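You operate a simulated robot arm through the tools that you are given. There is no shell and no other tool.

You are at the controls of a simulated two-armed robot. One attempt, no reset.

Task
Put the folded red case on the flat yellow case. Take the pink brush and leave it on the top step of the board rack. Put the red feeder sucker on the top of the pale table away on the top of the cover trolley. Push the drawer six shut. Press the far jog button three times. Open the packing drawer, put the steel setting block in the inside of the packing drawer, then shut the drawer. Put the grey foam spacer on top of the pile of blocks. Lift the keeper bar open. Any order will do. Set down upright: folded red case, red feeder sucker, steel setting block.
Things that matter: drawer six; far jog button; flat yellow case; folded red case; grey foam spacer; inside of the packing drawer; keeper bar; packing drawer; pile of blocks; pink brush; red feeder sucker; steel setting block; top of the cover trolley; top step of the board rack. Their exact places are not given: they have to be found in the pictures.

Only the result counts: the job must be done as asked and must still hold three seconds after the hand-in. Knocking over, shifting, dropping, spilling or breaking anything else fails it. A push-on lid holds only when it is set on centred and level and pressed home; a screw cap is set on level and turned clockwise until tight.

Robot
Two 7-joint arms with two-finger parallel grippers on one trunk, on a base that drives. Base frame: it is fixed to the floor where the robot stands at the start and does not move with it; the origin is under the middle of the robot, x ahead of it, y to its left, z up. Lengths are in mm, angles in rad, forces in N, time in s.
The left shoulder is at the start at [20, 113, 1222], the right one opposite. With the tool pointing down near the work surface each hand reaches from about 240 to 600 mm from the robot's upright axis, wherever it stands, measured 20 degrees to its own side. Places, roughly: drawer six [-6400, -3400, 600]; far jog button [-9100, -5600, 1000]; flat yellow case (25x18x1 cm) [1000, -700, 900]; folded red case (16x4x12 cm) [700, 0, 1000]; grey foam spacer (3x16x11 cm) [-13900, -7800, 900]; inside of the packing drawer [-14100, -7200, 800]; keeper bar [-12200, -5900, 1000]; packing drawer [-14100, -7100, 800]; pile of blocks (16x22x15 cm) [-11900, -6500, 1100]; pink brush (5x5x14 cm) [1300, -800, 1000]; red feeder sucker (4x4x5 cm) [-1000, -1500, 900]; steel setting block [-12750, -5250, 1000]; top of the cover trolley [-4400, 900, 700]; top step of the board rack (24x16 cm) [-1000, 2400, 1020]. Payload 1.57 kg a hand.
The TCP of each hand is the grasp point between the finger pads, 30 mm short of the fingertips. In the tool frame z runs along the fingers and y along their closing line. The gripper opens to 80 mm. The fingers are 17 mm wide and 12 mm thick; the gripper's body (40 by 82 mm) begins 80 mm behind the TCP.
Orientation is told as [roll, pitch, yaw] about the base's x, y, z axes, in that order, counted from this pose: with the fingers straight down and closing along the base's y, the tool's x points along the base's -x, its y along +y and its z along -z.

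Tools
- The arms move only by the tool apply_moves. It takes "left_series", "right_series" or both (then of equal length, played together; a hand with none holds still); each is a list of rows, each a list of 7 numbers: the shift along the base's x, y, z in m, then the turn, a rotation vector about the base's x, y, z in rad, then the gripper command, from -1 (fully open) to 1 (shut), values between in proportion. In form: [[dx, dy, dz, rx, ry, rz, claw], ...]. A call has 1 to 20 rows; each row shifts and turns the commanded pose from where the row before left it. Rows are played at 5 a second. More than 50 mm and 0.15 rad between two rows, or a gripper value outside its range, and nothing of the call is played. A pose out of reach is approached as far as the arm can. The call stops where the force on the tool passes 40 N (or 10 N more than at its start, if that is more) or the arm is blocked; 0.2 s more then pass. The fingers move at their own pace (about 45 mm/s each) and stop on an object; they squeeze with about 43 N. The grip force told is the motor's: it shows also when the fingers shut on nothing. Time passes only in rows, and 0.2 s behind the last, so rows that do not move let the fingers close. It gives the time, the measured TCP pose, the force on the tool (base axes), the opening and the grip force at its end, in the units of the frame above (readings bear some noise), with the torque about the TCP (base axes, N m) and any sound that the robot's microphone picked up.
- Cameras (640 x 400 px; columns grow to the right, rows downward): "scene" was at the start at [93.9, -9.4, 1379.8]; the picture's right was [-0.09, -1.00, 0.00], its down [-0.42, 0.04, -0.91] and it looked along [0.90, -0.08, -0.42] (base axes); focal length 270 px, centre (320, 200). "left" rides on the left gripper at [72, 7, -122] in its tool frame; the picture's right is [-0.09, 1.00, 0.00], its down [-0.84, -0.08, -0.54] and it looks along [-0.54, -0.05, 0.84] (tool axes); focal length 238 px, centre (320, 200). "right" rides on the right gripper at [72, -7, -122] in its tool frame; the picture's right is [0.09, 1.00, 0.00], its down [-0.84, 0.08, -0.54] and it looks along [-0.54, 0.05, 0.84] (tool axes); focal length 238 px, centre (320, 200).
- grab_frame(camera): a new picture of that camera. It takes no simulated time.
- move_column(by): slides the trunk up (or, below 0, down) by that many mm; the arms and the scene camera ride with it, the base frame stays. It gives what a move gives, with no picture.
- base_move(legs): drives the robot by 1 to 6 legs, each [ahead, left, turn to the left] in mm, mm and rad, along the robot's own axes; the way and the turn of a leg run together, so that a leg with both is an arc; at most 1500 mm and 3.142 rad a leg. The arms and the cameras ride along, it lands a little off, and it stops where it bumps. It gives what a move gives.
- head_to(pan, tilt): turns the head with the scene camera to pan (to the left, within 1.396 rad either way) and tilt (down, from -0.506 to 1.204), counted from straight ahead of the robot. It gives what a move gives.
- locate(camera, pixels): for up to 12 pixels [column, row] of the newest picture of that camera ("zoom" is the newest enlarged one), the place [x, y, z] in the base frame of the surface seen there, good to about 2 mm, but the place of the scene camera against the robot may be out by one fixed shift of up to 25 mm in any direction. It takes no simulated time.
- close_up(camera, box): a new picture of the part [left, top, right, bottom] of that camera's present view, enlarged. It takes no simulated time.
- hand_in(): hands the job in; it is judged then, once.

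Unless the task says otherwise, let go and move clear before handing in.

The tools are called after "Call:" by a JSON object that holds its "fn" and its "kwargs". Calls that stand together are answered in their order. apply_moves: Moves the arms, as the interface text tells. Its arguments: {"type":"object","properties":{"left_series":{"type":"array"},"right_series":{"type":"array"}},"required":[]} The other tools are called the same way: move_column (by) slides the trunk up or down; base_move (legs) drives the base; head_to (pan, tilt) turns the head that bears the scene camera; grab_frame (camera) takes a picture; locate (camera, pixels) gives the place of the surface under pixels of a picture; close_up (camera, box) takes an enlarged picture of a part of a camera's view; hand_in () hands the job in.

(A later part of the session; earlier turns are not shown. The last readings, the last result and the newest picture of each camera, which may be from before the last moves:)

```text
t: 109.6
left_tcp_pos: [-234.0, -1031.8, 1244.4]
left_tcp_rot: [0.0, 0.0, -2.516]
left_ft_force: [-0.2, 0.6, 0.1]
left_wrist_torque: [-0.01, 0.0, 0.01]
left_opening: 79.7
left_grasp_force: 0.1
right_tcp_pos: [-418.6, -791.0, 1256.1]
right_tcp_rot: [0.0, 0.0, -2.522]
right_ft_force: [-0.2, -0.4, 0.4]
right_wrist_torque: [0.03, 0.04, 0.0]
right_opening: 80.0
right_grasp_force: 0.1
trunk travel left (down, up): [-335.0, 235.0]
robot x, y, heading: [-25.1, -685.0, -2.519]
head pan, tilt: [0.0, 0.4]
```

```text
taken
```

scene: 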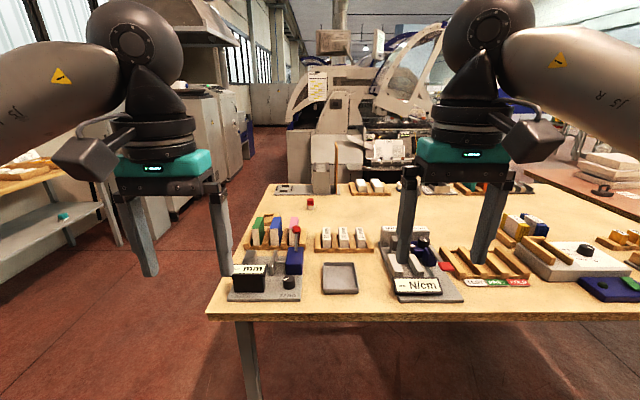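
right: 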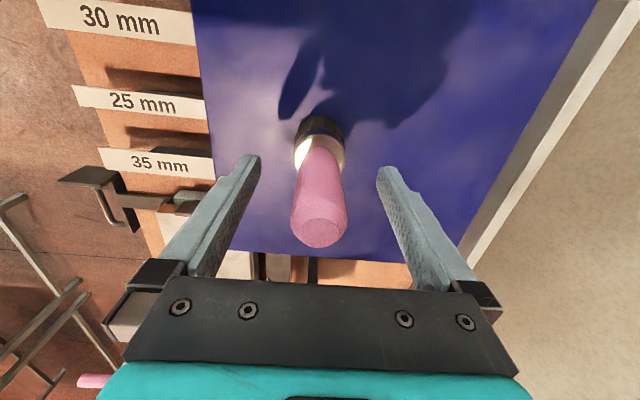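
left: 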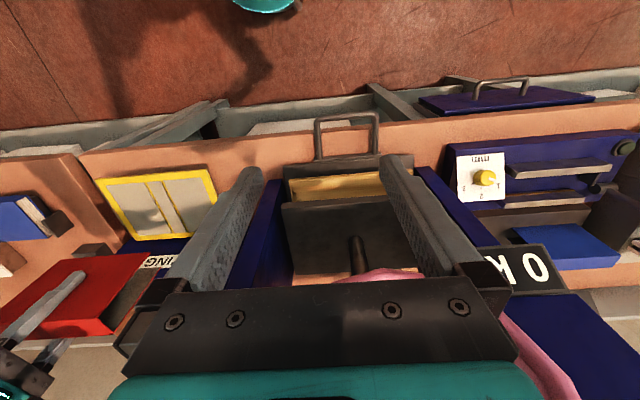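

Small red things show at (310,202) and (297,233). I'll zoom on the pale table.

Call:
{"fn": "close_up", "kwargs": {"camera": "scene", "box": [230, 170, 400, 300]}}

Call:
{"fn": "close_up", "kwargs": {"camera": "scene", "box": [380, 170, 640, 310]}}

Call:
{"fn": "locate", "kwargs": {"camera": "scene", "pixels": [[310, 200], [310, 207], [297, 230], [297, 250], [445, 266], [300, 310], [210, 315], [500, 310], [275, 185], [330, 200], [320, 215], [265, 230]]}}

```text
3.08 times, centred on (315, 235) of scene
```

zoom: 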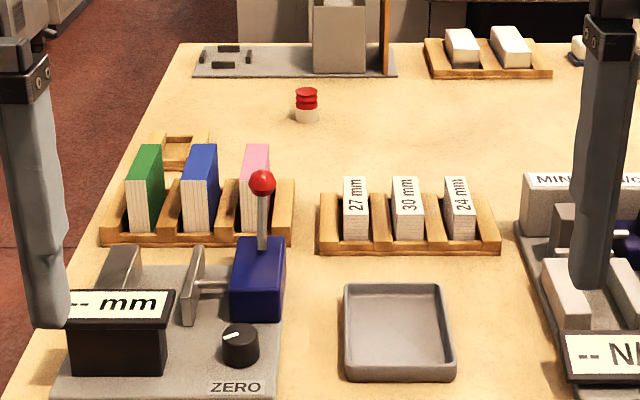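

```text
2.46 times, centred on (510, 240) of scene
```

zoom: 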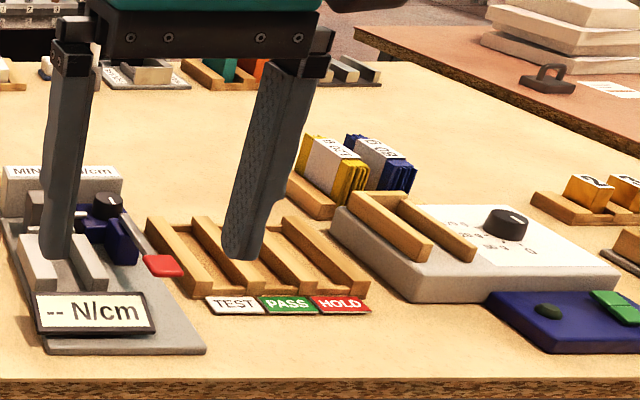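

```text
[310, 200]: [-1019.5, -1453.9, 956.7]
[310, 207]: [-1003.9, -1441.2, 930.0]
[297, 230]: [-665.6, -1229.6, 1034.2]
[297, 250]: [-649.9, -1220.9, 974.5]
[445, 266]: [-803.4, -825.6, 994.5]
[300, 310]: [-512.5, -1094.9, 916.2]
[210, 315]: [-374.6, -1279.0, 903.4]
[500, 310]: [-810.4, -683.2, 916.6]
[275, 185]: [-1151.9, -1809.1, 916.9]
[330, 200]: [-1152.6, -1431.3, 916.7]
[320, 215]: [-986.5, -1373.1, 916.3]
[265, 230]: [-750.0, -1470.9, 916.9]
```

The red sucker stands at about (-1020,-1455) on the pale table, 620 mm from this edge but only about 230 mm from the window-side end. I'll look left to see the free floor at that end.

Call:
{"fn": "head_to", "kwargs": {"pan": 0.75, "tilt": 0.4}}

Call:
{"fn": "grab_frame", "kwargs": {"camera": "scene"}}

Call:
{"fn": "locate", "kwargs": {"camera": "scene", "pixels": [[60, 200], [150, 190], [250, 160], [330, 200], [300, 300], [400, 330], [420, 280], [100, 300], [480, 330], [380, 180], [540, 240], [200, 320]]}}

```text
t: 110.7
left_tcp_pos: [-233.5, -1032.1, 1245.5]
left_tcp_rot: [-0.001, 0.0, -2.517]
left_ft_force: [0.7, -0.4, -0.5]
left_wrist_torque: [0.0, -0.02, -0.03]
left_opening: 79.9
left_grasp_force: 0.1
right_tcp_pos: [-418.0, -790.7, 1257.1]
right_tcp_rot: [0.001, -0.001, -2.523]
right_ft_force: [0.4, 0.5, -0.2]
right_wrist_torque: [0.0, -0.01, -0.02]
right_opening: 79.8
right_grasp_force: 0.1
trunk travel left (down, up): [-335.0, 235.0]
robot x, y, heading: [-27.5, -686.7, -2.517]
head pan, tilt: [0.75, 0.4]
```

```text
taken
```

scene: 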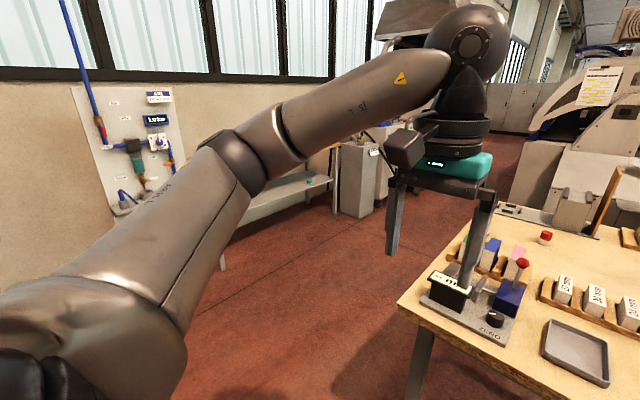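

```text
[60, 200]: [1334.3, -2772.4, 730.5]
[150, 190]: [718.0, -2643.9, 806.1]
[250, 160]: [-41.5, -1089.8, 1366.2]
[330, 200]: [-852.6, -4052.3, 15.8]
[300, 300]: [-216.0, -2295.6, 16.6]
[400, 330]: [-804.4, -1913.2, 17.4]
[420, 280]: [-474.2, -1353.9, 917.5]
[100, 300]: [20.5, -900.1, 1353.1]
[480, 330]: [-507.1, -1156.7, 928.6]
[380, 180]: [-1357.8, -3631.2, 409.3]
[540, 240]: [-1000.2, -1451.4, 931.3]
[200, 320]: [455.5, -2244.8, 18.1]
```

There is plenty of free floor at the table's window end. I'll drive round: left 700 mm, ahead 1060 mm, then turn right to face that end.

Call:
{"fn": "base_move", "kwargs": {"legs": [[0, 720, 0], [1065, 0, 0], [0, 0, -1.579]]}}

Call:
{"fn": "head_to", "kwargs": {"pan": 0.0, "tilt": 0.55}}

Call:
{"fn": "grab_frame", "kwargs": {"camera": "scene"}}

Call:
{"fn": "grab_frame", "kwargs": {"camera": "left"}}

```text
t: 123.6
left_tcp_pos: [-814.3, -1680.0, 1245.3]
left_tcp_rot: [0.0, -0.001, 2.18]
left_ft_force: [0.4, 0.3, -0.7]
left_wrist_torque: [0.02, 0.02, 0.0]
left_opening: 80.2
left_grasp_force: 0.1
right_tcp_pos: [-571.8, -1500.3, 1257.4]
right_tcp_rot: [0.001, -0.001, 2.173]
right_ft_force: [0.4, -0.3, -0.1]
right_wrist_torque: [-0.01, -0.01, 0.0]
right_opening: 79.9
right_grasp_force: 0.1
trunk travel left (down, up): [-335.0, 235.0]
robot x, y, heading: [-474.6, -1892.3, 2.173]
head pan, tilt: [0.75, 0.4]
```

```text
t: 124.7
left_tcp_pos: [-814.2, -1679.5, 1245.4]
left_tcp_rot: [0.0, 0.0, 2.178]
left_ft_force: [0.2, 0.0, 0.2]
left_wrist_torque: [-0.01, 0.03, 0.0]
left_opening: 79.8
left_grasp_force: 0.1
right_tcp_pos: [-571.4, -1497.6, 1255.6]
right_tcp_rot: [0.0, 0.0, 2.173]
right_ft_force: [0.3, 0.1, 1.1]
right_wrist_torque: [0.02, 0.0, -0.04]
right_opening: 79.9
right_grasp_force: 0.0
trunk travel left (down, up): [-335.0, 235.0]
robot x, y, heading: [-474.1, -1893.6, 2.178]
head pan, tilt: [0.0, 0.55]
```

```text
taken
```

scene: 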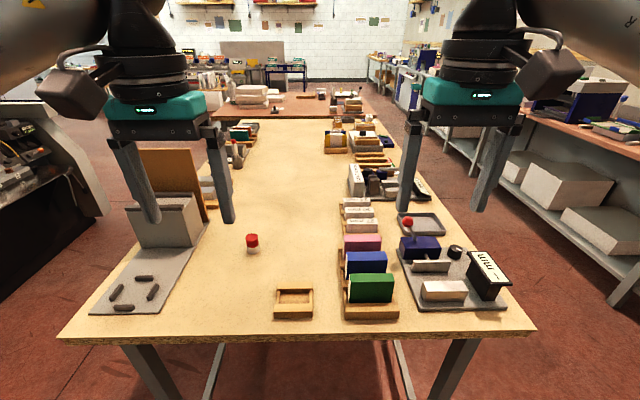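

```text
taken
```

left: 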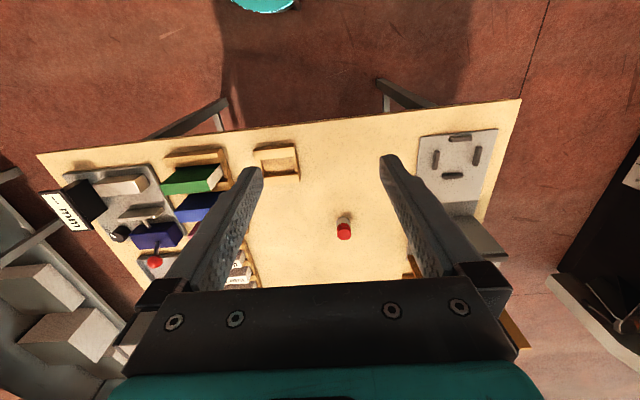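

The red sucker is free-standing at (344,230) in the left view and (252,242) in the scene. I'll locate it and zoom in.

Call:
{"fn": "locate", "kwargs": {"camera": "left", "pixels": [[344, 233], [344, 222], [345, 228], [330, 200], [300, 140]]}}

Call:
{"fn": "locate", "kwargs": {"camera": "scene", "pixels": [[252, 236], [252, 243], [252, 251], [240, 260], [120, 330], [520, 325]]}}

Call:
{"fn": "close_up", "kwargs": {"camera": "left", "box": [310, 200, 380, 250]}}

Call:
{"fn": "close_up", "kwargs": {"camera": "scene", "box": [220, 215, 290, 265]}}

```text
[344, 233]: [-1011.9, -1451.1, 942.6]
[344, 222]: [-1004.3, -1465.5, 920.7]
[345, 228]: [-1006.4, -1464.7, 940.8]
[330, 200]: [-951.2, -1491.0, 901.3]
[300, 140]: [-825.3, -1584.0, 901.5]
```

```text
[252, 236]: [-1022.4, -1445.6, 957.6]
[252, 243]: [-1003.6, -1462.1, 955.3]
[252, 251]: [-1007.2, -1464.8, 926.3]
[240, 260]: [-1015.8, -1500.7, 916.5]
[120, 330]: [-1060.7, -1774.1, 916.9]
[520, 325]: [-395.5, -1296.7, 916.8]
```

```text
8.00 times, centred on (345, 225) of left
```

zoom: 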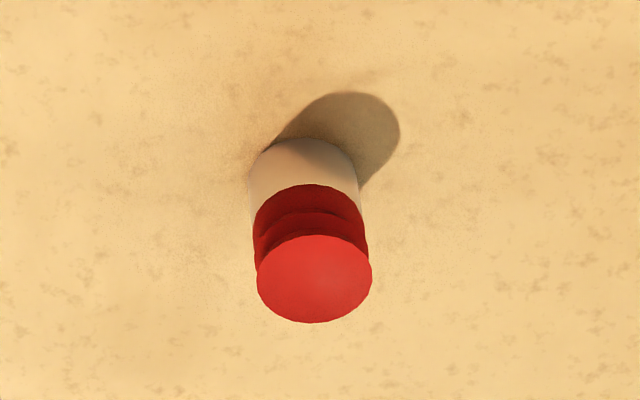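

```text
8.00 times, centred on (255, 240) of scene
```

zoom: 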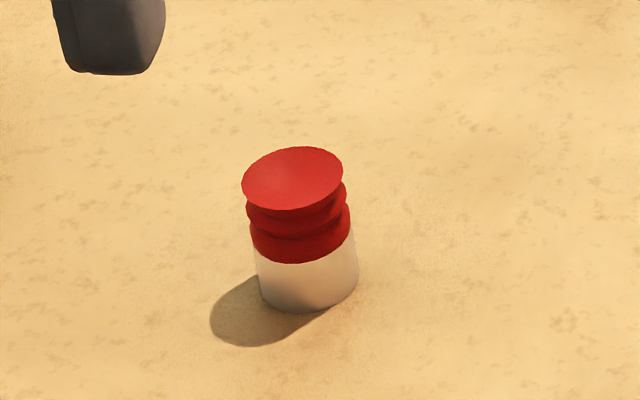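

I'll locate the top disc's centre and edges in the enlarged picture.

Call:
{"fn": "locate", "kwargs": {"camera": "zoom", "pixels": [[293, 178], [293, 155], [293, 202], [250, 180], [335, 176], [308, 290], [262, 280], [352, 280]]}}

Call:
{"fn": "locate", "kwargs": {"camera": "left", "pixels": [[344.2, 234.9], [344.2, 231], [344.2, 238.5], [338.5, 235], [350, 235]]}}

```text
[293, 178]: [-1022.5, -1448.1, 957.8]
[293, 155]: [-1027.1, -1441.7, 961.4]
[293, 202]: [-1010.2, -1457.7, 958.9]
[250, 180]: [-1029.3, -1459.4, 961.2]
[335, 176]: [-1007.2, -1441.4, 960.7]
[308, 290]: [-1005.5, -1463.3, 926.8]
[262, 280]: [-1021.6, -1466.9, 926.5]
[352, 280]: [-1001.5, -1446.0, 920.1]
```

```text
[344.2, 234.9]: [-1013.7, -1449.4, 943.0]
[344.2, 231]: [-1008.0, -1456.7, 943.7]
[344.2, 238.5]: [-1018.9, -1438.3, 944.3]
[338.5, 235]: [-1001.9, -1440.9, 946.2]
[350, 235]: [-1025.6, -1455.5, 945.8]
```

The wrist camera puts the sucker's axis at about (-1013.6,-1448), top z≈943. I'll drive 150 mm closer and then bring the left hand over it.

Call:
{"fn": "base_move", "kwargs": {"legs": [[150, 0, 0.005]]}}

Call:
{"fn": "grab_frame", "kwargs": {"camera": "left"}}

```text
t: 126.1
left_tcp_pos: [-901.6, -1559.5, 1244.5]
left_tcp_rot: [0.0, 0.0, 2.186]
left_ft_force: [0.6, -0.1, -0.9]
left_wrist_torque: [-0.01, -0.04, 0.0]
left_opening: 79.8
left_grasp_force: 0.1
right_tcp_pos: [-660.2, -1377.0, 1255.5]
right_tcp_rot: [-0.001, -0.001, 2.179]
right_ft_force: [-0.9, 0.1, 0.2]
right_wrist_torque: [-0.04, -0.02, -0.02]
right_opening: 80.1
right_grasp_force: 0.0
trunk travel left (down, up): [-335.0, 235.0]
robot x, y, heading: [-560.2, -1774.2, 2.18]
head pan, tilt: [0.0, 0.55]
```

```text
taken
```

left: 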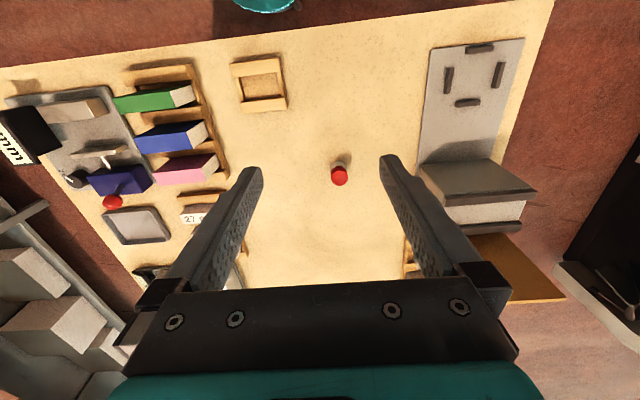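

I'll bring the left hand over the sucker at about z=1040 and look again.

Call:
{"fn": "apply_moves", "kwargs": {"left_series": [[-0.0187, 0.0186, -0.034, 0, 0, 0, -1], [-0.0187, 0.0186, -0.034, 0, 0, 0, -1], [-0.0187, 0.0186, -0.034, 0, 0, 0, -1], [-0.0187, 0.0186, -0.034, 0, 0, 0, -1], [-0.0187, 0.0186, -0.034, 0, 0, 0, -1], [-0.0187, 0.0186, -0.034, 0, 0, 0, -1]]}}

Call:
{"fn": "grab_frame", "kwargs": {"camera": "left"}}

Call:
{"fn": "close_up", "kwargs": {"camera": "left", "box": [280, 90, 380, 160]}}

```text
t: 127.5
left_tcp_pos: [-1013.2, -1447.3, 1040.9]
left_tcp_rot: [-0.001, -0.001, 2.183]
left_ft_force: [0.3, 0.0, -0.6]
left_wrist_torque: [-0.01, 0.0, 0.0]
left_opening: 80.2
left_grasp_force: 0.1
right_tcp_pos: [-659.8, -1376.6, 1254.9]
right_tcp_rot: [0.001, -0.001, 2.18]
right_ft_force: [-0.5, 0.7, -0.2]
right_wrist_torque: [-0.01, 0.02, -0.01]
right_opening: 80.1
right_grasp_force: 0.1
trunk travel left (down, up): [-335.0, 235.0]
robot x, y, heading: [-560.0, -1769.9, 2.185]
head pan, tilt: [0.0, 0.55]
```

```text
taken
```

left: 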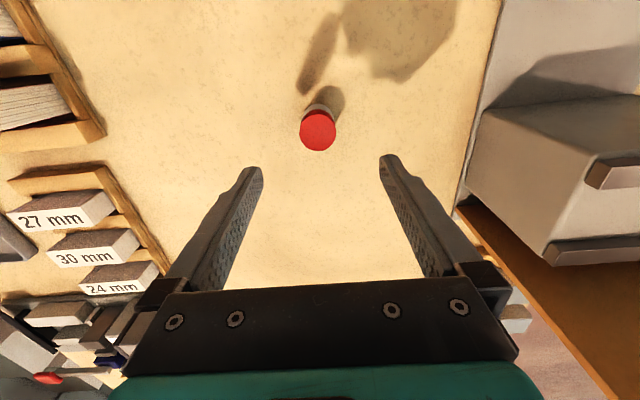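

```text
5.71 times, centred on (330, 125) of left
```

zoom: 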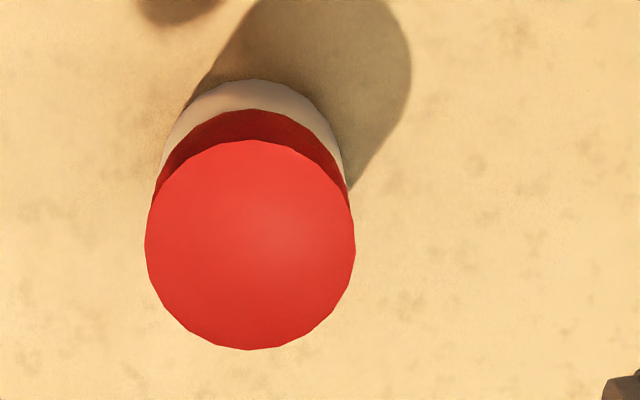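

Call:
{"fn": "locate", "kwargs": {"camera": "zoom", "pixels": [[250, 245], [152, 245], [348, 245], [250, 146], [250, 344], [200, 150], [100, 100]]}}

```text
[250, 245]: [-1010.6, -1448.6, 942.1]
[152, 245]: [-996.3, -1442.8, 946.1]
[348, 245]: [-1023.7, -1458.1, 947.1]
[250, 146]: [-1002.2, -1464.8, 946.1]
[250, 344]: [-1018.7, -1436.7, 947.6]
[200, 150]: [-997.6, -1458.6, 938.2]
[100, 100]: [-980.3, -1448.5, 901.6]
```

The axis is at about (-1010.3,-1450.5). I'll correct by (+3,−3) mm, descend to z≈936 and close the fingers.

Call:
{"fn": "apply_moves", "kwargs": {"left_series": [[0.003, -0.003, -0.03, 0, 0, 0, -1], [0, 0, -0.03, 0, 0, 0, -1], [0, 0, -0.03, 0, 0, 0, -1], [0, 0, -0.014, 0, 0, 0, -1], [0, 0, 0, 0, 0, 0, 1], [0, 0, 0, 0, 0, 0, 1], [0, 0, 0, 0, 0, 0, 1], [0, 0, 0, 0, 0, 0, 1], [0, 0, 0, 0, 0, 0, 1], [0, 0, 0, 0, 0, 0, 1]]}}

Call:
{"fn": "grab_frame", "kwargs": {"camera": "left"}}

Call:
{"fn": "close_up", "kwargs": {"camera": "scene", "box": [130, 130, 330, 290]}}

```text
t: 129.7
left_tcp_pos: [-1011.5, -1452.1, 935.8]
left_tcp_rot: [0.0, 0.001, 2.186]
left_ft_force: [0.1, -0.3, 0.1]
left_wrist_torque: [-0.04, -0.04, -0.02]
left_opening: 32.9
left_grasp_force: 40.9
right_tcp_pos: [-659.8, -1376.6, 1256.3]
right_tcp_rot: [0.001, 0.001, 2.179]
right_ft_force: [0.3, -0.3, 0.7]
right_wrist_torque: [0.02, -0.02, 0.01]
right_opening: 79.6
right_grasp_force: 0.1
trunk travel left (down, up): [-335.0, 235.0]
robot x, y, heading: [-558.7, -1770.8, 2.186]
head pan, tilt: [0.0, 0.55]
```

```text
taken
```

left: 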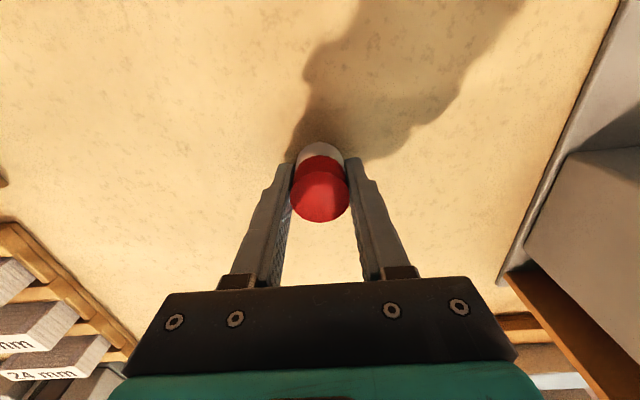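

```text
2.50 times, centred on (230, 210) of scene
```

zoom: 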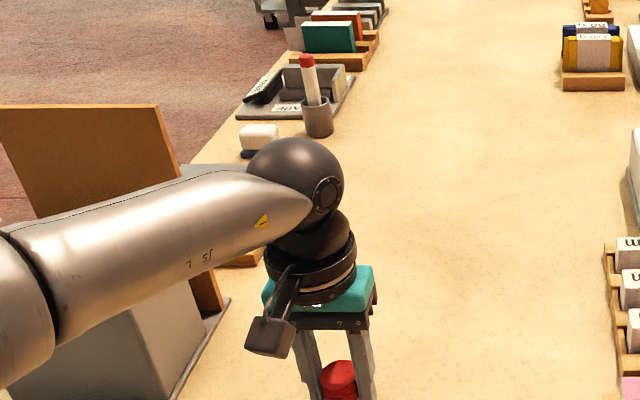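

The sucker is held (32.9 mm). I'll lift it and draw the hand back toward the body.

Call:
{"fn": "apply_moves", "kwargs": {"left_series": [[0, 0, 0.03, 0, 0, 0, 1], [0, 0, 0.04, 0, 0, 0, 1], [0, 0, 0.04, 0, 0, 0, 1], [0, 0, 0.04, 0, 0, 0, 1], [0, 0, 0.04, 0, 0, 0, 1], [0.014, -0.02, 0.04, 0, 0, 0, 1], [0.014, -0.02, 0.03, 0, 0, 0, 1], [0.014, -0.02, 0.02, 0, 0, 0, 1], [0.014, -0.02, 0.0, 0, 0, 0, 1], [0.014, -0.02, 0.0, 0, 0, 0, 1], [0.014, -0.02, 0.0, 0, 0, 0, 1]]}}

Call:
{"fn": "grab_frame", "kwargs": {"camera": "left"}}

Call:
{"fn": "grab_frame", "kwargs": {"camera": "scene"}}

```text
t: 132.1
left_tcp_pos: [-926.1, -1572.5, 1217.2]
left_tcp_rot: [0.0, 0.001, 2.184]
left_ft_force: [-0.2, 0.1, -1.0]
left_wrist_torque: [0.0, 0.02, 0.01]
left_opening: 32.6
left_grasp_force: 41.2
right_tcp_pos: [-660.9, -1378.6, 1256.2]
right_tcp_rot: [0.0, 0.0, 2.182]
right_ft_force: [0.2, 0.5, 0.3]
right_wrist_torque: [-0.03, 0.01, 0.0]
right_opening: 79.9
right_grasp_force: 0.0
trunk travel left (down, up): [-335.0, 235.0]
robot x, y, heading: [-563.2, -1772.9, 2.185]
head pan, tilt: [0.0, 0.55]
```

```text
taken
```

left: 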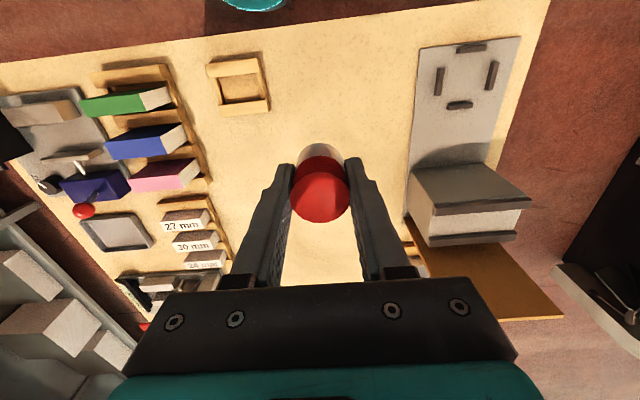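

```text
taken
```

scene: 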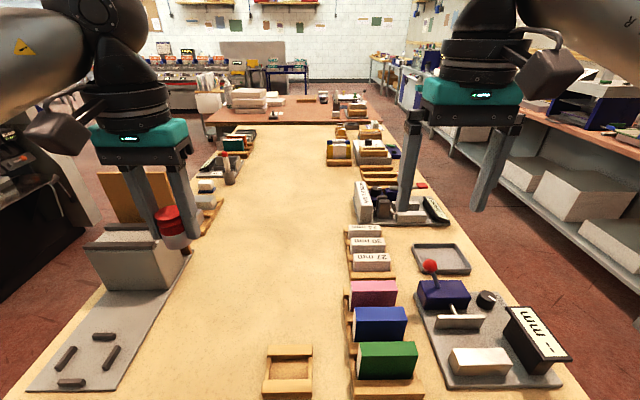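

I'll drive back round into the aisle and along it to beyond the tables: back 200, right 1075, then ahead 3.5 m.

Call:
{"fn": "base_move", "kwargs": {"legs": [[-200, 0, 0], [0, -1075, 0], [1500, 0, 0], [1500, 0, 0], [500, 0, 0]]}}

Call:
{"fn": "head_to", "kwargs": {"pan": 0.6, "tilt": 0.25}}

Call:
{"fn": "grab_frame", "kwargs": {"camera": "scene"}}

```text
t: 155.4
left_tcp_pos: [-1944.4, 1747.0, 1217.0]
left_tcp_rot: [0.0, -0.001, 2.175]
left_ft_force: [-0.2, 0.2, -1.3]
left_wrist_torque: [-0.02, 0.01, -0.02]
left_opening: 32.6
left_grasp_force: 40.9
right_tcp_pos: [-1676.3, 1937.6, 1255.7]
right_tcp_rot: [-0.001, -0.002, 2.174]
right_ft_force: [0.4, 0.5, -0.4]
right_wrist_torque: [0.0, -0.03, 0.0]
right_opening: 79.9
right_grasp_force: 0.0
trunk travel left (down, up): [-335.0, 235.0]
robot x, y, heading: [-1579.2, 1544.0, 2.18]
head pan, tilt: [0.0, 0.55]
```

```text
t: 156.4
left_tcp_pos: [-1944.0, 1745.2, 1218.1]
left_tcp_rot: [0.0, -0.001, 2.175]
left_ft_force: [0.6, -0.1, -1.2]
left_wrist_torque: [0.02, 0.01, -0.04]
left_opening: 32.6
left_grasp_force: 41.2
right_tcp_pos: [-1674.8, 1936.5, 1256.6]
right_tcp_rot: [0.002, 0.0, 2.174]
right_ft_force: [0.2, 0.1, -0.2]
right_wrist_torque: [-0.01, 0.02, 0.01]
right_opening: 79.8
right_grasp_force: 0.0
trunk travel left (down, up): [-335.0, 235.0]
robot x, y, heading: [-1576.5, 1545.5, 2.181]
head pan, tilt: [0.6, 0.25]
```

```text
taken
```

scene: 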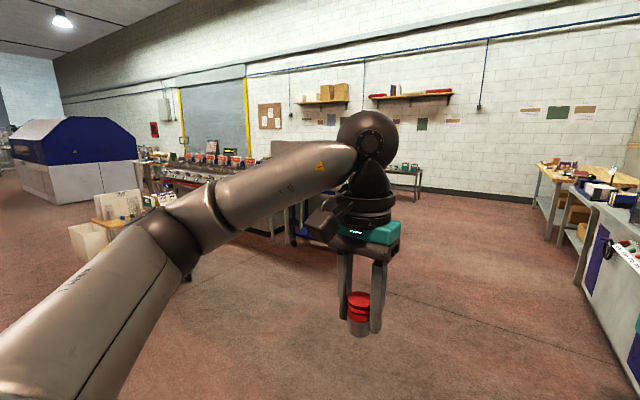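

The floor beyond the tables is open. I'll turn left toward the trolley's position and look.

Call:
{"fn": "base_move", "kwargs": {"legs": [[0, 0, 1.18]]}}

Call:
{"fn": "head_to", "kwargs": {"pan": 0.0, "tilt": 0.3}}

Call:
{"fn": "grab_frame", "kwargs": {"camera": "scene"}}

```text
t: 159.8
left_tcp_pos: [-1905.8, 1284.5, 1217.6]
left_tcp_rot: [0.001, 0.001, -2.931]
left_ft_force: [0.1, 0.1, -0.8]
left_wrist_torque: [-0.02, 0.0, -0.02]
left_opening: 32.5
left_grasp_force: 40.5
right_tcp_pos: [-1979.2, 1606.7, 1255.8]
right_tcp_rot: [-0.001, 0.0, -2.934]
right_ft_force: [-0.7, -0.1, 0.0]
right_wrist_torque: [0.01, -0.02, 0.03]
right_opening: 79.9
right_grasp_force: 0.1
trunk travel left (down, up): [-335.0, 235.0]
robot x, y, heading: [-1578.7, 1541.3, -2.933]
head pan, tilt: [0.6, 0.25]
```

```text
t: 160.8
left_tcp_pos: [-1905.5, 1285.7, 1217.5]
left_tcp_rot: [0.001, 0.0, -2.931]
left_ft_force: [-0.2, 0.0, 0.2]
left_wrist_torque: [-0.04, -0.01, -0.01]
left_opening: 32.8
left_grasp_force: 41.0
right_tcp_pos: [-1979.6, 1605.9, 1256.3]
right_tcp_rot: [0.0, 0.001, -2.936]
right_ft_force: [-0.3, 0.6, -0.2]
right_wrist_torque: [0.01, 0.01, 0.01]
right_opening: 80.1
right_grasp_force: 0.1
trunk travel left (down, up): [-335.0, 235.0]
robot x, y, heading: [-1578.3, 1543.6, -2.932]
head pan, tilt: [0.0, 0.3]
```

```text
taken
```

scene: 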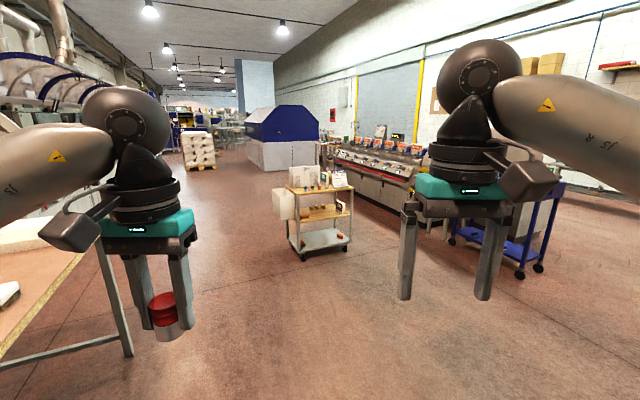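

A tan-shelved trolley stands straight ahead at (318,205). I'll zoom and locate it.

Call:
{"fn": "close_up", "kwargs": {"camera": "scene", "box": [250, 140, 390, 270]}}

Call:
{"fn": "locate", "kwargs": {"camera": "scene", "pixels": [[320, 192], [300, 188], [345, 188], [320, 213], [325, 240], [300, 260], [345, 250], [300, 175], [340, 180], [520, 195], [540, 268], [285, 200]]}}

```text
3.08 times, centred on (320, 205) of scene
```

zoom: 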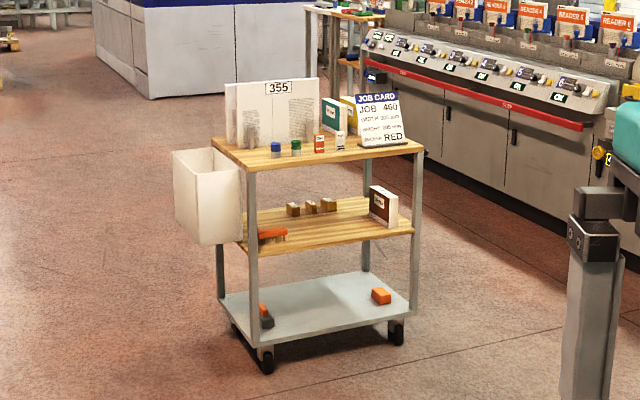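

```text
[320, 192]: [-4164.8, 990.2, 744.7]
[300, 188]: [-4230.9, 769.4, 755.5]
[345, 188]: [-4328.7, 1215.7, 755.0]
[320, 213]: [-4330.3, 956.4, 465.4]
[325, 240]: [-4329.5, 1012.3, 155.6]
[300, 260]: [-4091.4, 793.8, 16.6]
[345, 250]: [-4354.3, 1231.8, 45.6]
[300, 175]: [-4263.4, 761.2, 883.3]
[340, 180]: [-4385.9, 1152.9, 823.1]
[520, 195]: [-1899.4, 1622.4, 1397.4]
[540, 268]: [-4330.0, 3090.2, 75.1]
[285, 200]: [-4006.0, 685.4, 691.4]
```

This is the cover trolley, its top at z≈739 around (-4300,980). I'll drive 1.85 m toward it and look closer.

Call:
{"fn": "base_move", "kwargs": {"legs": [[1400, 0, 0], [450, 0, 0]]}}

Call:
{"fn": "head_to", "kwargs": {"pan": 0.0, "tilt": 0.5}}

Call:
{"fn": "grab_frame", "kwargs": {"camera": "scene"}}

```text
t: 170.1
left_tcp_pos: [-3721.8, 910.3, 1217.8]
left_tcp_rot: [-0.001, 0.0, -2.941]
left_ft_force: [-1.3, -0.4, -1.1]
left_wrist_torque: [-0.01, 0.0, -0.03]
left_opening: 32.4
left_grasp_force: 40.9
right_tcp_pos: [-3792.5, 1232.3, 1256.8]
right_tcp_rot: [-0.001, 0.0, -2.945]
right_ft_force: [0.4, 1.1, 0.0]
right_wrist_torque: [0.0, 0.01, 0.01]
right_opening: 80.0
right_grasp_force: 0.1
trunk travel left (down, up): [-335.0, 235.0]
robot x, y, heading: [-3393.4, 1161.5, -2.94]
head pan, tilt: [0.0, 0.3]
```

```text
t: 170.8
left_tcp_pos: [-3721.0, 909.7, 1217.3]
left_tcp_rot: [0.0, 0.0, -2.941]
left_ft_force: [0.1, 0.1, 0.0]
left_wrist_torque: [0.0, 0.0, 0.02]
left_opening: 32.5
left_grasp_force: 40.9
right_tcp_pos: [-3790.9, 1232.8, 1257.7]
right_tcp_rot: [-0.001, -0.003, -2.945]
right_ft_force: [1.8, -0.2, -0.2]
right_wrist_torque: [0.0, 0.0, 0.0]
right_opening: 79.9
right_grasp_force: 0.2
trunk travel left (down, up): [-335.0, 235.0]
robot x, y, heading: [-3390.2, 1168.4, -2.94]
head pan, tilt: [0.0, 0.499]
```

```text
taken
```

scene: 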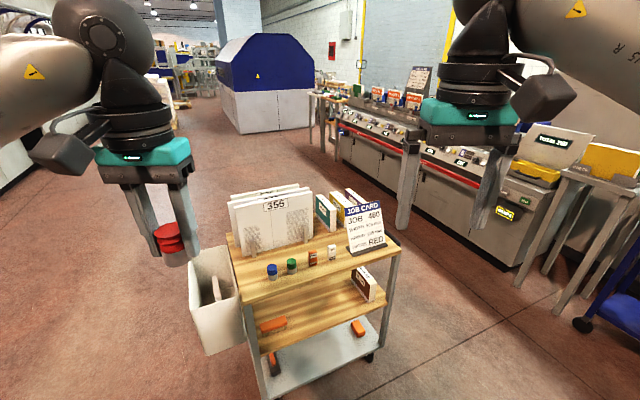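

The trolley's top shelf shows between (230,235) and (400,250), with bottles along the front. I'll zoom to find free space.

Call:
{"fn": "close_up", "kwargs": {"camera": "scene", "box": [215, 175, 415, 300]}}

Call:
{"fn": "locate", "kwargs": {"camera": "zoom", "pixels": [[60, 220], [100, 320], [590, 210], [160, 290], [300, 280], [350, 240], [430, 255], [560, 195], [185, 310], [240, 295], [370, 270], [350, 285]]}}

```text
3.20 times, centred on (315, 238) of scene
```

zoom: 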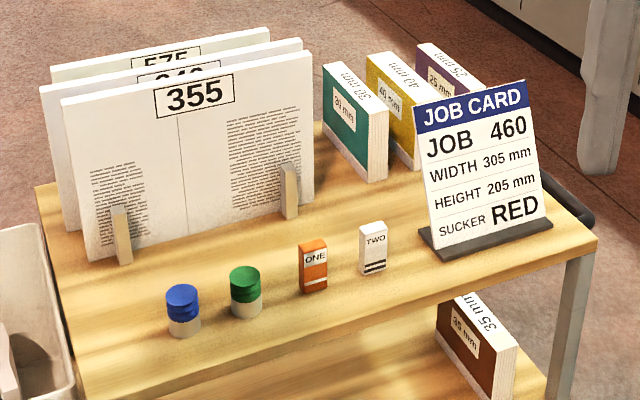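

```text
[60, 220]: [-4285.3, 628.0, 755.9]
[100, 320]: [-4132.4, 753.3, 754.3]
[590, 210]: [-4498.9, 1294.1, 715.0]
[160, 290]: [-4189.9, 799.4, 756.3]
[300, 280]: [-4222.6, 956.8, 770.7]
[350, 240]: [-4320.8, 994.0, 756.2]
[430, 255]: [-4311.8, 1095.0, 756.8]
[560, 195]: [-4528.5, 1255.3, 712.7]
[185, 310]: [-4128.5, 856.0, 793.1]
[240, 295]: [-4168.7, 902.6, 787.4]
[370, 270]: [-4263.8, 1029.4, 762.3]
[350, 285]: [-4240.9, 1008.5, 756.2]
```

The blue and green suckers stand in a row on the top, with free wood at the left front, zoom (110,310), and right of centre, zoom (400,290). I'll measure the edges and neighbours.

Call:
{"fn": "locate", "kwargs": {"camera": "zoom", "pixels": [[92, 388], [330, 325], [592, 243], [40, 190], [120, 258], [290, 212], [183, 330], [246, 312], [313, 288], [372, 268], [465, 255], [340, 180]]}}

Call:
{"fn": "locate", "kwargs": {"camera": "zoom", "pixels": [[90, 255], [63, 240], [311, 200], [440, 290], [500, 265], [400, 300], [70, 330], [520, 240], [270, 240], [220, 260], [180, 270], [330, 230]]}}

```text
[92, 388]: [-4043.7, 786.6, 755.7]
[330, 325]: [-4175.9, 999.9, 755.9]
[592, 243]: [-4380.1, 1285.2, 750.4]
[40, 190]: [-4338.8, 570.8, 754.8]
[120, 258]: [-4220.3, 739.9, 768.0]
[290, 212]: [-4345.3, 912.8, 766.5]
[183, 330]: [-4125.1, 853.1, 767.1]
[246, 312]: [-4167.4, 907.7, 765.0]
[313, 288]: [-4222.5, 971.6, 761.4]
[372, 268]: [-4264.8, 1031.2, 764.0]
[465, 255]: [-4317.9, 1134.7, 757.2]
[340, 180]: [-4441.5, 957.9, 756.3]
```

```text
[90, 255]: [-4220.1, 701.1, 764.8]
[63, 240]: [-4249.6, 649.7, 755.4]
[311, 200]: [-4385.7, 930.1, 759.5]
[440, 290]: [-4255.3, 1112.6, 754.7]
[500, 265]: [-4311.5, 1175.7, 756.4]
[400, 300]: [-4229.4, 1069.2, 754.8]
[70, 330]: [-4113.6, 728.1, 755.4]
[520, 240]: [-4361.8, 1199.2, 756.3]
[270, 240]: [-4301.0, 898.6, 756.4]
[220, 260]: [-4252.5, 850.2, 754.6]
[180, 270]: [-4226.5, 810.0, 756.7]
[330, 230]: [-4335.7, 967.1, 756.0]
```

I'll set the red sucker behind the blue/green row, about 110 mm in from the front edge. First I turn square to the trolley (heading −2.526) and check the surroundings on the right.

Call:
{"fn": "base_move", "kwargs": {"legs": [[0, 0, 0.414], [0, -440, 0]]}}

Call:
{"fn": "head_to", "kwargs": {"pan": 0.2, "tilt": 0.6}}

Call:
{"fn": "grab_frame", "kwargs": {"camera": "scene"}}

```text
t: 174.7
left_tcp_pos: [-3846.2, 1158.8, 1216.7]
left_tcp_rot: [0.0, -0.001, -2.526]
left_ft_force: [0.4, 0.6, 0.1]
left_wrist_torque: [0.0, -0.07, -0.03]
left_opening: 32.5
left_grasp_force: 40.7
right_tcp_pos: [-4039.2, 1425.4, 1256.1]
right_tcp_rot: [0.0, -0.001, -2.531]
right_ft_force: [0.5, -0.2, -0.3]
right_wrist_torque: [-0.03, -0.02, -0.02]
right_opening: 80.2
right_grasp_force: 0.0
trunk travel left (down, up): [-335.0, 235.0]
robot x, y, heading: [-3643.9, 1524.3, -2.53]
head pan, tilt: [0.0, 0.499]
```

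```text
t: 175.4
left_tcp_pos: [-3845.1, 1158.0, 1217.5]
left_tcp_rot: [-0.002, 0.001, -2.526]
left_ft_force: [-0.5, 0.7, -0.3]
left_wrist_torque: [0.0, 0.01, 0.01]
left_opening: 32.7
left_grasp_force: 40.7
right_tcp_pos: [-4039.3, 1425.7, 1256.6]
right_tcp_rot: [0.0, -0.004, -2.531]
right_ft_force: [-0.2, -0.2, -0.2]
right_wrist_torque: [-0.01, -0.02, -0.02]
right_opening: 80.2
right_grasp_force: 0.1
trunk travel left (down, up): [-335.0, 235.0]
robot x, y, heading: [-3644.0, 1523.5, -2.525]
head pan, tilt: [0.201, 0.6]
```

```text
taken
```

scene: 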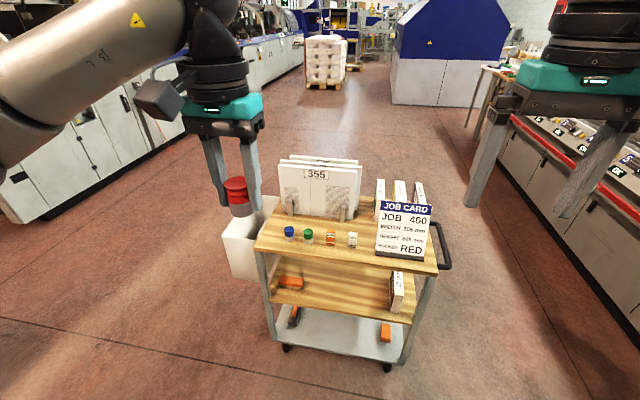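

The way is clear. I'll drive ahead 374 mm, then lower the trunk by 200 mm.

Call:
{"fn": "base_move", "kwargs": {"legs": [[374, -23, 0]]}}

Call:
{"fn": "move_column", "kwargs": {"by": -200}}

Call:
{"fn": "grab_frame", "kwargs": {"camera": "left"}}

Call:
{"fn": "grab_frame", "kwargs": {"camera": "scene"}}

```text
t: 177.8
left_tcp_pos: [-4166.5, 961.9, 1218.1]
left_tcp_rot: [0.0, 0.0, -2.527]
left_ft_force: [-0.1, -0.4, -1.2]
left_wrist_torque: [0.01, 0.02, 0.0]
left_opening: 32.6
left_grasp_force: 40.7
right_tcp_pos: [-4358.2, 1229.1, 1255.9]
right_tcp_rot: [0.001, 0.0, -2.532]
right_ft_force: [0.5, 0.6, -0.5]
right_wrist_torque: [0.05, 0.0, 0.0]
right_opening: 80.2
right_grasp_force: 0.1
trunk travel left (down, up): [-335.0, 235.0]
robot x, y, heading: [-3967.9, 1323.9, -2.528]
head pan, tilt: [0.201, 0.6]
```

```text
t: 180.0
left_tcp_pos: [-4164.6, 962.3, 1017.5]
left_tcp_rot: [0.0, -0.002, -2.529]
left_ft_force: [0.3, 0.5, 0.2]
left_wrist_torque: [-0.01, -0.02, 0.02]
left_opening: 32.5
left_grasp_force: 40.5
right_tcp_pos: [-4359.0, 1228.2, 1056.9]
right_tcp_rot: [-0.002, -0.001, -2.532]
right_ft_force: [-0.4, 0.2, 0.6]
right_wrist_torque: [-0.01, -0.01, -0.03]
right_opening: 80.0
right_grasp_force: 0.1
trunk travel left (down, up): [-135.0, 435.0]
robot x, y, heading: [-3967.1, 1325.4, -2.531]
head pan, tilt: [0.201, 0.6]
```

```text
taken
```

left: 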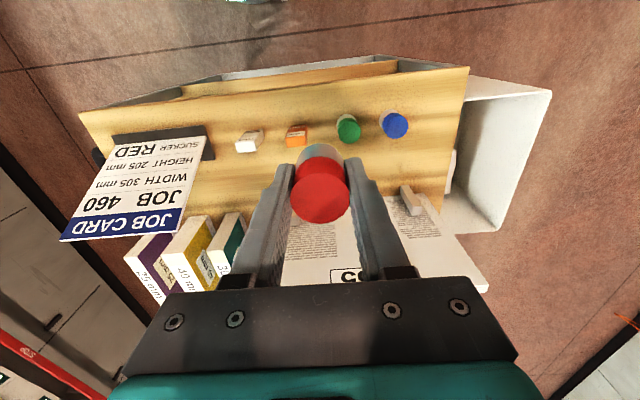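

```text
taken
```

scene: 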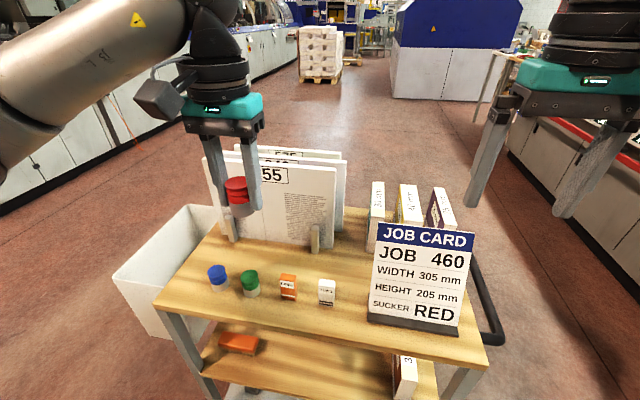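

The left camera shows the shelf from above: green sucker at (348,128), orange box at (296,135), sheet stand feet near (408,200). I'll locate them precisely.

Call:
{"fn": "locate", "kwargs": {"camera": "left", "pixels": [[349, 131], [394, 125], [296, 138], [250, 142], [340, 160], [410, 195], [390, 165], [300, 230], [270, 160], [460, 75], [100, 120], [380, 150]]}}

Call:
{"fn": "locate", "kwargs": {"camera": "scene", "pixels": [[250, 275], [217, 270], [288, 290], [232, 240], [315, 245], [265, 255], [275, 265], [270, 175], [330, 190]]}}

```text
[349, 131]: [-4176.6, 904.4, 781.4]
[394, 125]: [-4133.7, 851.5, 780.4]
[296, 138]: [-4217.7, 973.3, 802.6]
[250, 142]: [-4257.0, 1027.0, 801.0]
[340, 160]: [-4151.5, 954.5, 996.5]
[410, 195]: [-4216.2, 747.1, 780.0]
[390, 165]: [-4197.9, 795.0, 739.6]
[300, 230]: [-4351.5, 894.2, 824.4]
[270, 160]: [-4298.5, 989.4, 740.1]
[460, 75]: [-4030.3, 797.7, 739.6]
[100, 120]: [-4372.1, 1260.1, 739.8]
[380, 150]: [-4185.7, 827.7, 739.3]
```

```text
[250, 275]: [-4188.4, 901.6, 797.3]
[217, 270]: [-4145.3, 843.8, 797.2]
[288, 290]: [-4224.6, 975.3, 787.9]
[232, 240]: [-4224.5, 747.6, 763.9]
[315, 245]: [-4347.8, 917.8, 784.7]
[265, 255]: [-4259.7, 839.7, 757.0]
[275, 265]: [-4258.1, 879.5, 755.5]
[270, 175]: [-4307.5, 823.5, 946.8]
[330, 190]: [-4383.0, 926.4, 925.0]
```

The spot between the row and the sheet stand works out at about (-4244,906). I'll move over it, then lower to z≈792 (sucker bottom 18 mm above the shelf).

Call:
{"fn": "apply_moves", "kwargs": {"left_series": [[-0.0397, -0.0281, 0, 0, 0, 0, 1], [-0.0397, -0.0281, 0, 0, 0, 0, 1], [0, 0, -0.045, 0, 0, 0, 1], [0, 0, -0.045, 0, 0, 0, 1], [0, 0, -0.045, 0, 0, 0, 1], [0, 0, -0.045, 0, 0, 0, 1], [0, 0, -0.045, 0, 0, 0, 1]]}}

Call:
{"fn": "grab_frame", "kwargs": {"camera": "left"}}

Call:
{"fn": "close_up", "kwargs": {"camera": "scene", "box": [140, 100, 380, 320]}}

```text
t: 181.6
left_tcp_pos: [-4242.5, 905.5, 791.2]
left_tcp_rot: [0.0, 0.0, -2.527]
left_ft_force: [0.5, 0.1, -1.7]
left_wrist_torque: [-0.01, 0.03, 0.02]
left_opening: 32.6
left_grasp_force: 41.2
right_tcp_pos: [-4357.8, 1228.1, 1055.4]
right_tcp_rot: [-0.001, -0.002, -2.532]
right_ft_force: [0.9, 0.6, 0.1]
right_wrist_torque: [-0.05, -0.01, 0.0]
right_opening: 80.0
right_grasp_force: 0.2
trunk travel left (down, up): [-135.0, 435.0]
robot x, y, heading: [-3964.5, 1325.6, -2.536]
head pan, tilt: [0.201, 0.6]
```

```text
taken
```

left: 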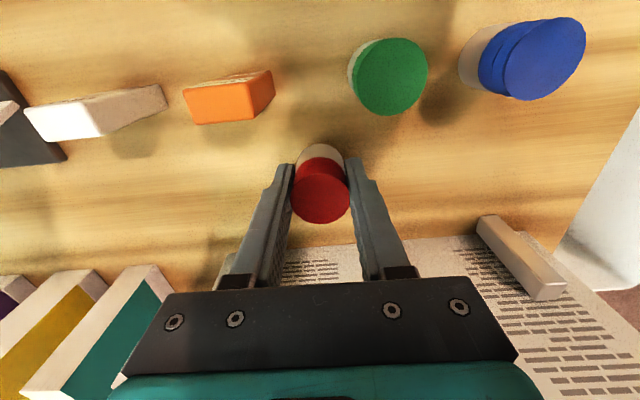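

```text
1.82 times, centred on (260, 210) of scene
```

zoom: 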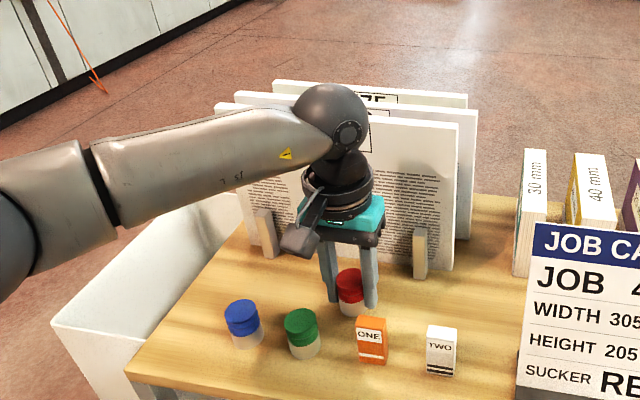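

The sucker hangs clear between the neighbours. I'll lower it gently to contact.

Call:
{"fn": "apply_moves", "kwargs": {"left_series": [[0, 0, -0.006, 0, 0, 0, 1], [0, 0, -0.004, 0, 0, 0, 1], [0, 0, -0.003, 0, 0, 0, 1], [0, 0, -0.001, 0, 0, 0, 1]]}}

```text
t: 182.6
left_tcp_pos: [-4243.6, 906.3, 778.7]
left_tcp_rot: [0.0, 0.001, -2.529]
left_ft_force: [-0.1, 0.3, -1.3]
left_wrist_torque: [-0.03, 0.01, -0.03]
left_opening: 32.8
left_grasp_force: 40.8
right_tcp_pos: [-4358.8, 1228.8, 1055.2]
right_tcp_rot: [0.001, -0.001, -2.533]
right_ft_force: [0.4, -0.2, 1.5]
right_wrist_torque: [0.01, 0.0, -0.02]
right_opening: 79.8
right_grasp_force: 0.0
trunk travel left (down, up): [-135.0, 435.0]
robot x, y, heading: [-3967.6, 1326.3, -2.529]
head pan, tilt: [0.201, 0.6]
```

Call:
{"fn": "apply_moves", "kwargs": {"left_series": [[0, 0, -0.001, 0, 0, 0, 1], [0, 0, -0.001, 0, 0, 0, 1], [0, 0, -0.001, 0, 0, 0, 1]]}}

```text
t: 183.4
left_tcp_pos: [-4244.4, 905.2, 775.4]
left_tcp_rot: [0.0, 0.0, -2.531]
left_ft_force: [0.1, -0.5, 0.3]
left_wrist_torque: [-0.03, 0.0, -0.02]
left_opening: 32.5
left_grasp_force: 41.1
right_tcp_pos: [-4357.7, 1229.0, 1056.3]
right_tcp_rot: [-0.002, -0.001, -2.535]
right_ft_force: [-0.2, 0.6, -0.1]
right_wrist_torque: [-0.02, 0.01, -0.03]
right_opening: 79.8
right_grasp_force: 0.0
trunk travel left (down, up): [-135.0, 435.0]
robot x, y, heading: [-3962.1, 1324.3, -2.527]
head pan, tilt: [0.201, 0.6]
```

Call:
{"fn": "apply_moves", "kwargs": {"left_series": [[0, 0, -0.001, 0, 0, 0, 1], [0, 0, -0.001, 0, 0, 0, 1]]}}

```text
t: 184.0
left_tcp_pos: [-4244.0, 904.7, 775.3]
left_tcp_rot: [0.001, -0.004, -2.528]
left_ft_force: [3.5, 1.1, 13.3]
left_wrist_torque: [0.04, -0.19, 0.03]
left_opening: 32.6
left_grasp_force: 41.0
right_tcp_pos: [-4357.9, 1229.0, 1057.4]
right_tcp_rot: [-0.001, -0.002, -2.532]
right_ft_force: [-0.4, -0.5, 1.1]
right_wrist_torque: [0.03, -0.02, -0.01]
right_opening: 80.0
right_grasp_force: 0.0
trunk travel left (down, up): [-135.0, 435.0]
robot x, y, heading: [-3964.7, 1327.8, -2.532]
head pan, tilt: [0.201, 0.6]
```

Contact shows (13 N). I'll ease up 1 mm, open the fingers partway and check.

Call:
{"fn": "apply_moves", "kwargs": {"left_series": [[0, 0, 0.001, 0, 0, 0, 1], [0, 0, 0, 0, 0, 0, 0.1], [0, 0, 0, 0, 0, 0, -0.1], [0, 0, 0, 0, 0, 0, -0.4], [0, 0, 0, 0, 0, 0, -0.4]]}}

Call:
{"fn": "grab_frame", "kwargs": {"camera": "left"}}

```text
t: 185.2
left_tcp_pos: [-4244.2, 905.9, 774.6]
left_tcp_rot: [-0.001, 0.002, -2.527]
left_ft_force: [0.1, 0.5, -0.2]
left_wrist_torque: [0.03, 0.0, 0.0]
left_opening: 56.0
left_grasp_force: 0.1
right_tcp_pos: [-4358.8, 1229.4, 1055.9]
right_tcp_rot: [-0.001, -0.003, -2.532]
right_ft_force: [0.1, 0.5, 1.0]
right_wrist_torque: [-0.01, -0.05, 0.0]
right_opening: 80.1
right_grasp_force: 0.0
trunk travel left (down, up): [-135.0, 435.0]
robot x, y, heading: [-3964.6, 1328.5, -2.528]
head pan, tilt: [0.201, 0.6]
```

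```text
taken
```

left: 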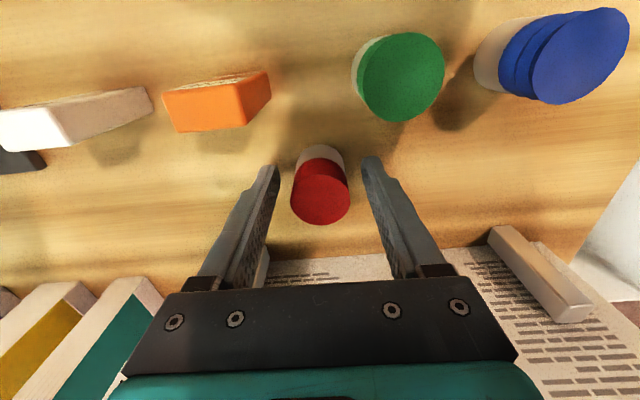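

The sucker stands free. I'll raise the hand straight up and back, then raise the trunk.

Call:
{"fn": "apply_moves", "kwargs": {"left_series": [[0, 0, 0.03, 0, 0, 0, -0.4], [0, 0, 0.045, 0, 0, 0, -0.4], [0, 0, 0.045, 0, 0, 0, -0.4], [0, 0, 0.045, 0, 0, 0, -0.4], [0, 0, 0.045, 0, 0, 0, -0.4], [0.02, 0.014, 0.03, 0, 0, 0, -0.4], [0.03, 0.021, 0.0, 0, 0, 0, -0.4], [0.03, 0.021, 0.0, 0, 0, 0, -0.4]]}}

Call:
{"fn": "move_column", "kwargs": {"by": 200}}

Call:
{"fn": "close_up", "kwargs": {"camera": "scene", "box": [140, 150, 500, 380]}}

```text
t: 187.0
left_tcp_pos: [-4164.5, 961.7, 1016.0]
left_tcp_rot: [0.0, 0.0, -2.529]
left_ft_force: [-0.9, 0.3, 0.2]
left_wrist_torque: [0.02, 0.02, -0.03]
left_opening: 56.0
left_grasp_force: 0.0
right_tcp_pos: [-4357.9, 1230.0, 1056.7]
right_tcp_rot: [0.0, -0.001, -2.533]
right_ft_force: [0.0, 0.5, -0.3]
right_wrist_torque: [0.01, -0.02, -0.03]
right_opening: 80.2
right_grasp_force: 0.0
trunk travel left (down, up): [-135.0, 435.0]
robot x, y, heading: [-3965.1, 1325.4, -2.532]
head pan, tilt: [0.201, 0.6]
```

```text
t: 189.2
left_tcp_pos: [-4165.0, 961.2, 1215.6]
left_tcp_rot: [-0.001, -0.001, -2.53]
left_ft_force: [0.0, 0.0, 0.2]
left_wrist_torque: [-0.01, -0.03, -0.03]
left_opening: 55.9
left_grasp_force: 0.1
right_tcp_pos: [-4358.2, 1229.1, 1256.6]
right_tcp_rot: [0.0, -0.002, -2.533]
right_ft_force: [-0.6, -0.5, 0.2]
right_wrist_torque: [-0.04, 0.0, -0.03]
right_opening: 80.0
right_grasp_force: 0.0
trunk travel left (down, up): [-335.0, 235.0]
robot x, y, heading: [-3964.2, 1328.8, -2.532]
head pan, tilt: [0.201, 0.6]
```

```text
1.74 times, centred on (320, 265) of scene
```

zoom: 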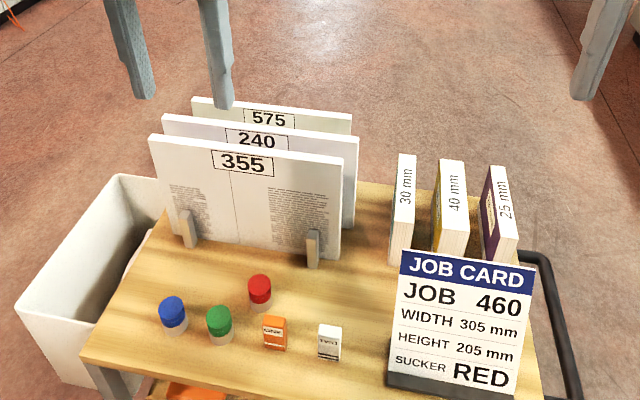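

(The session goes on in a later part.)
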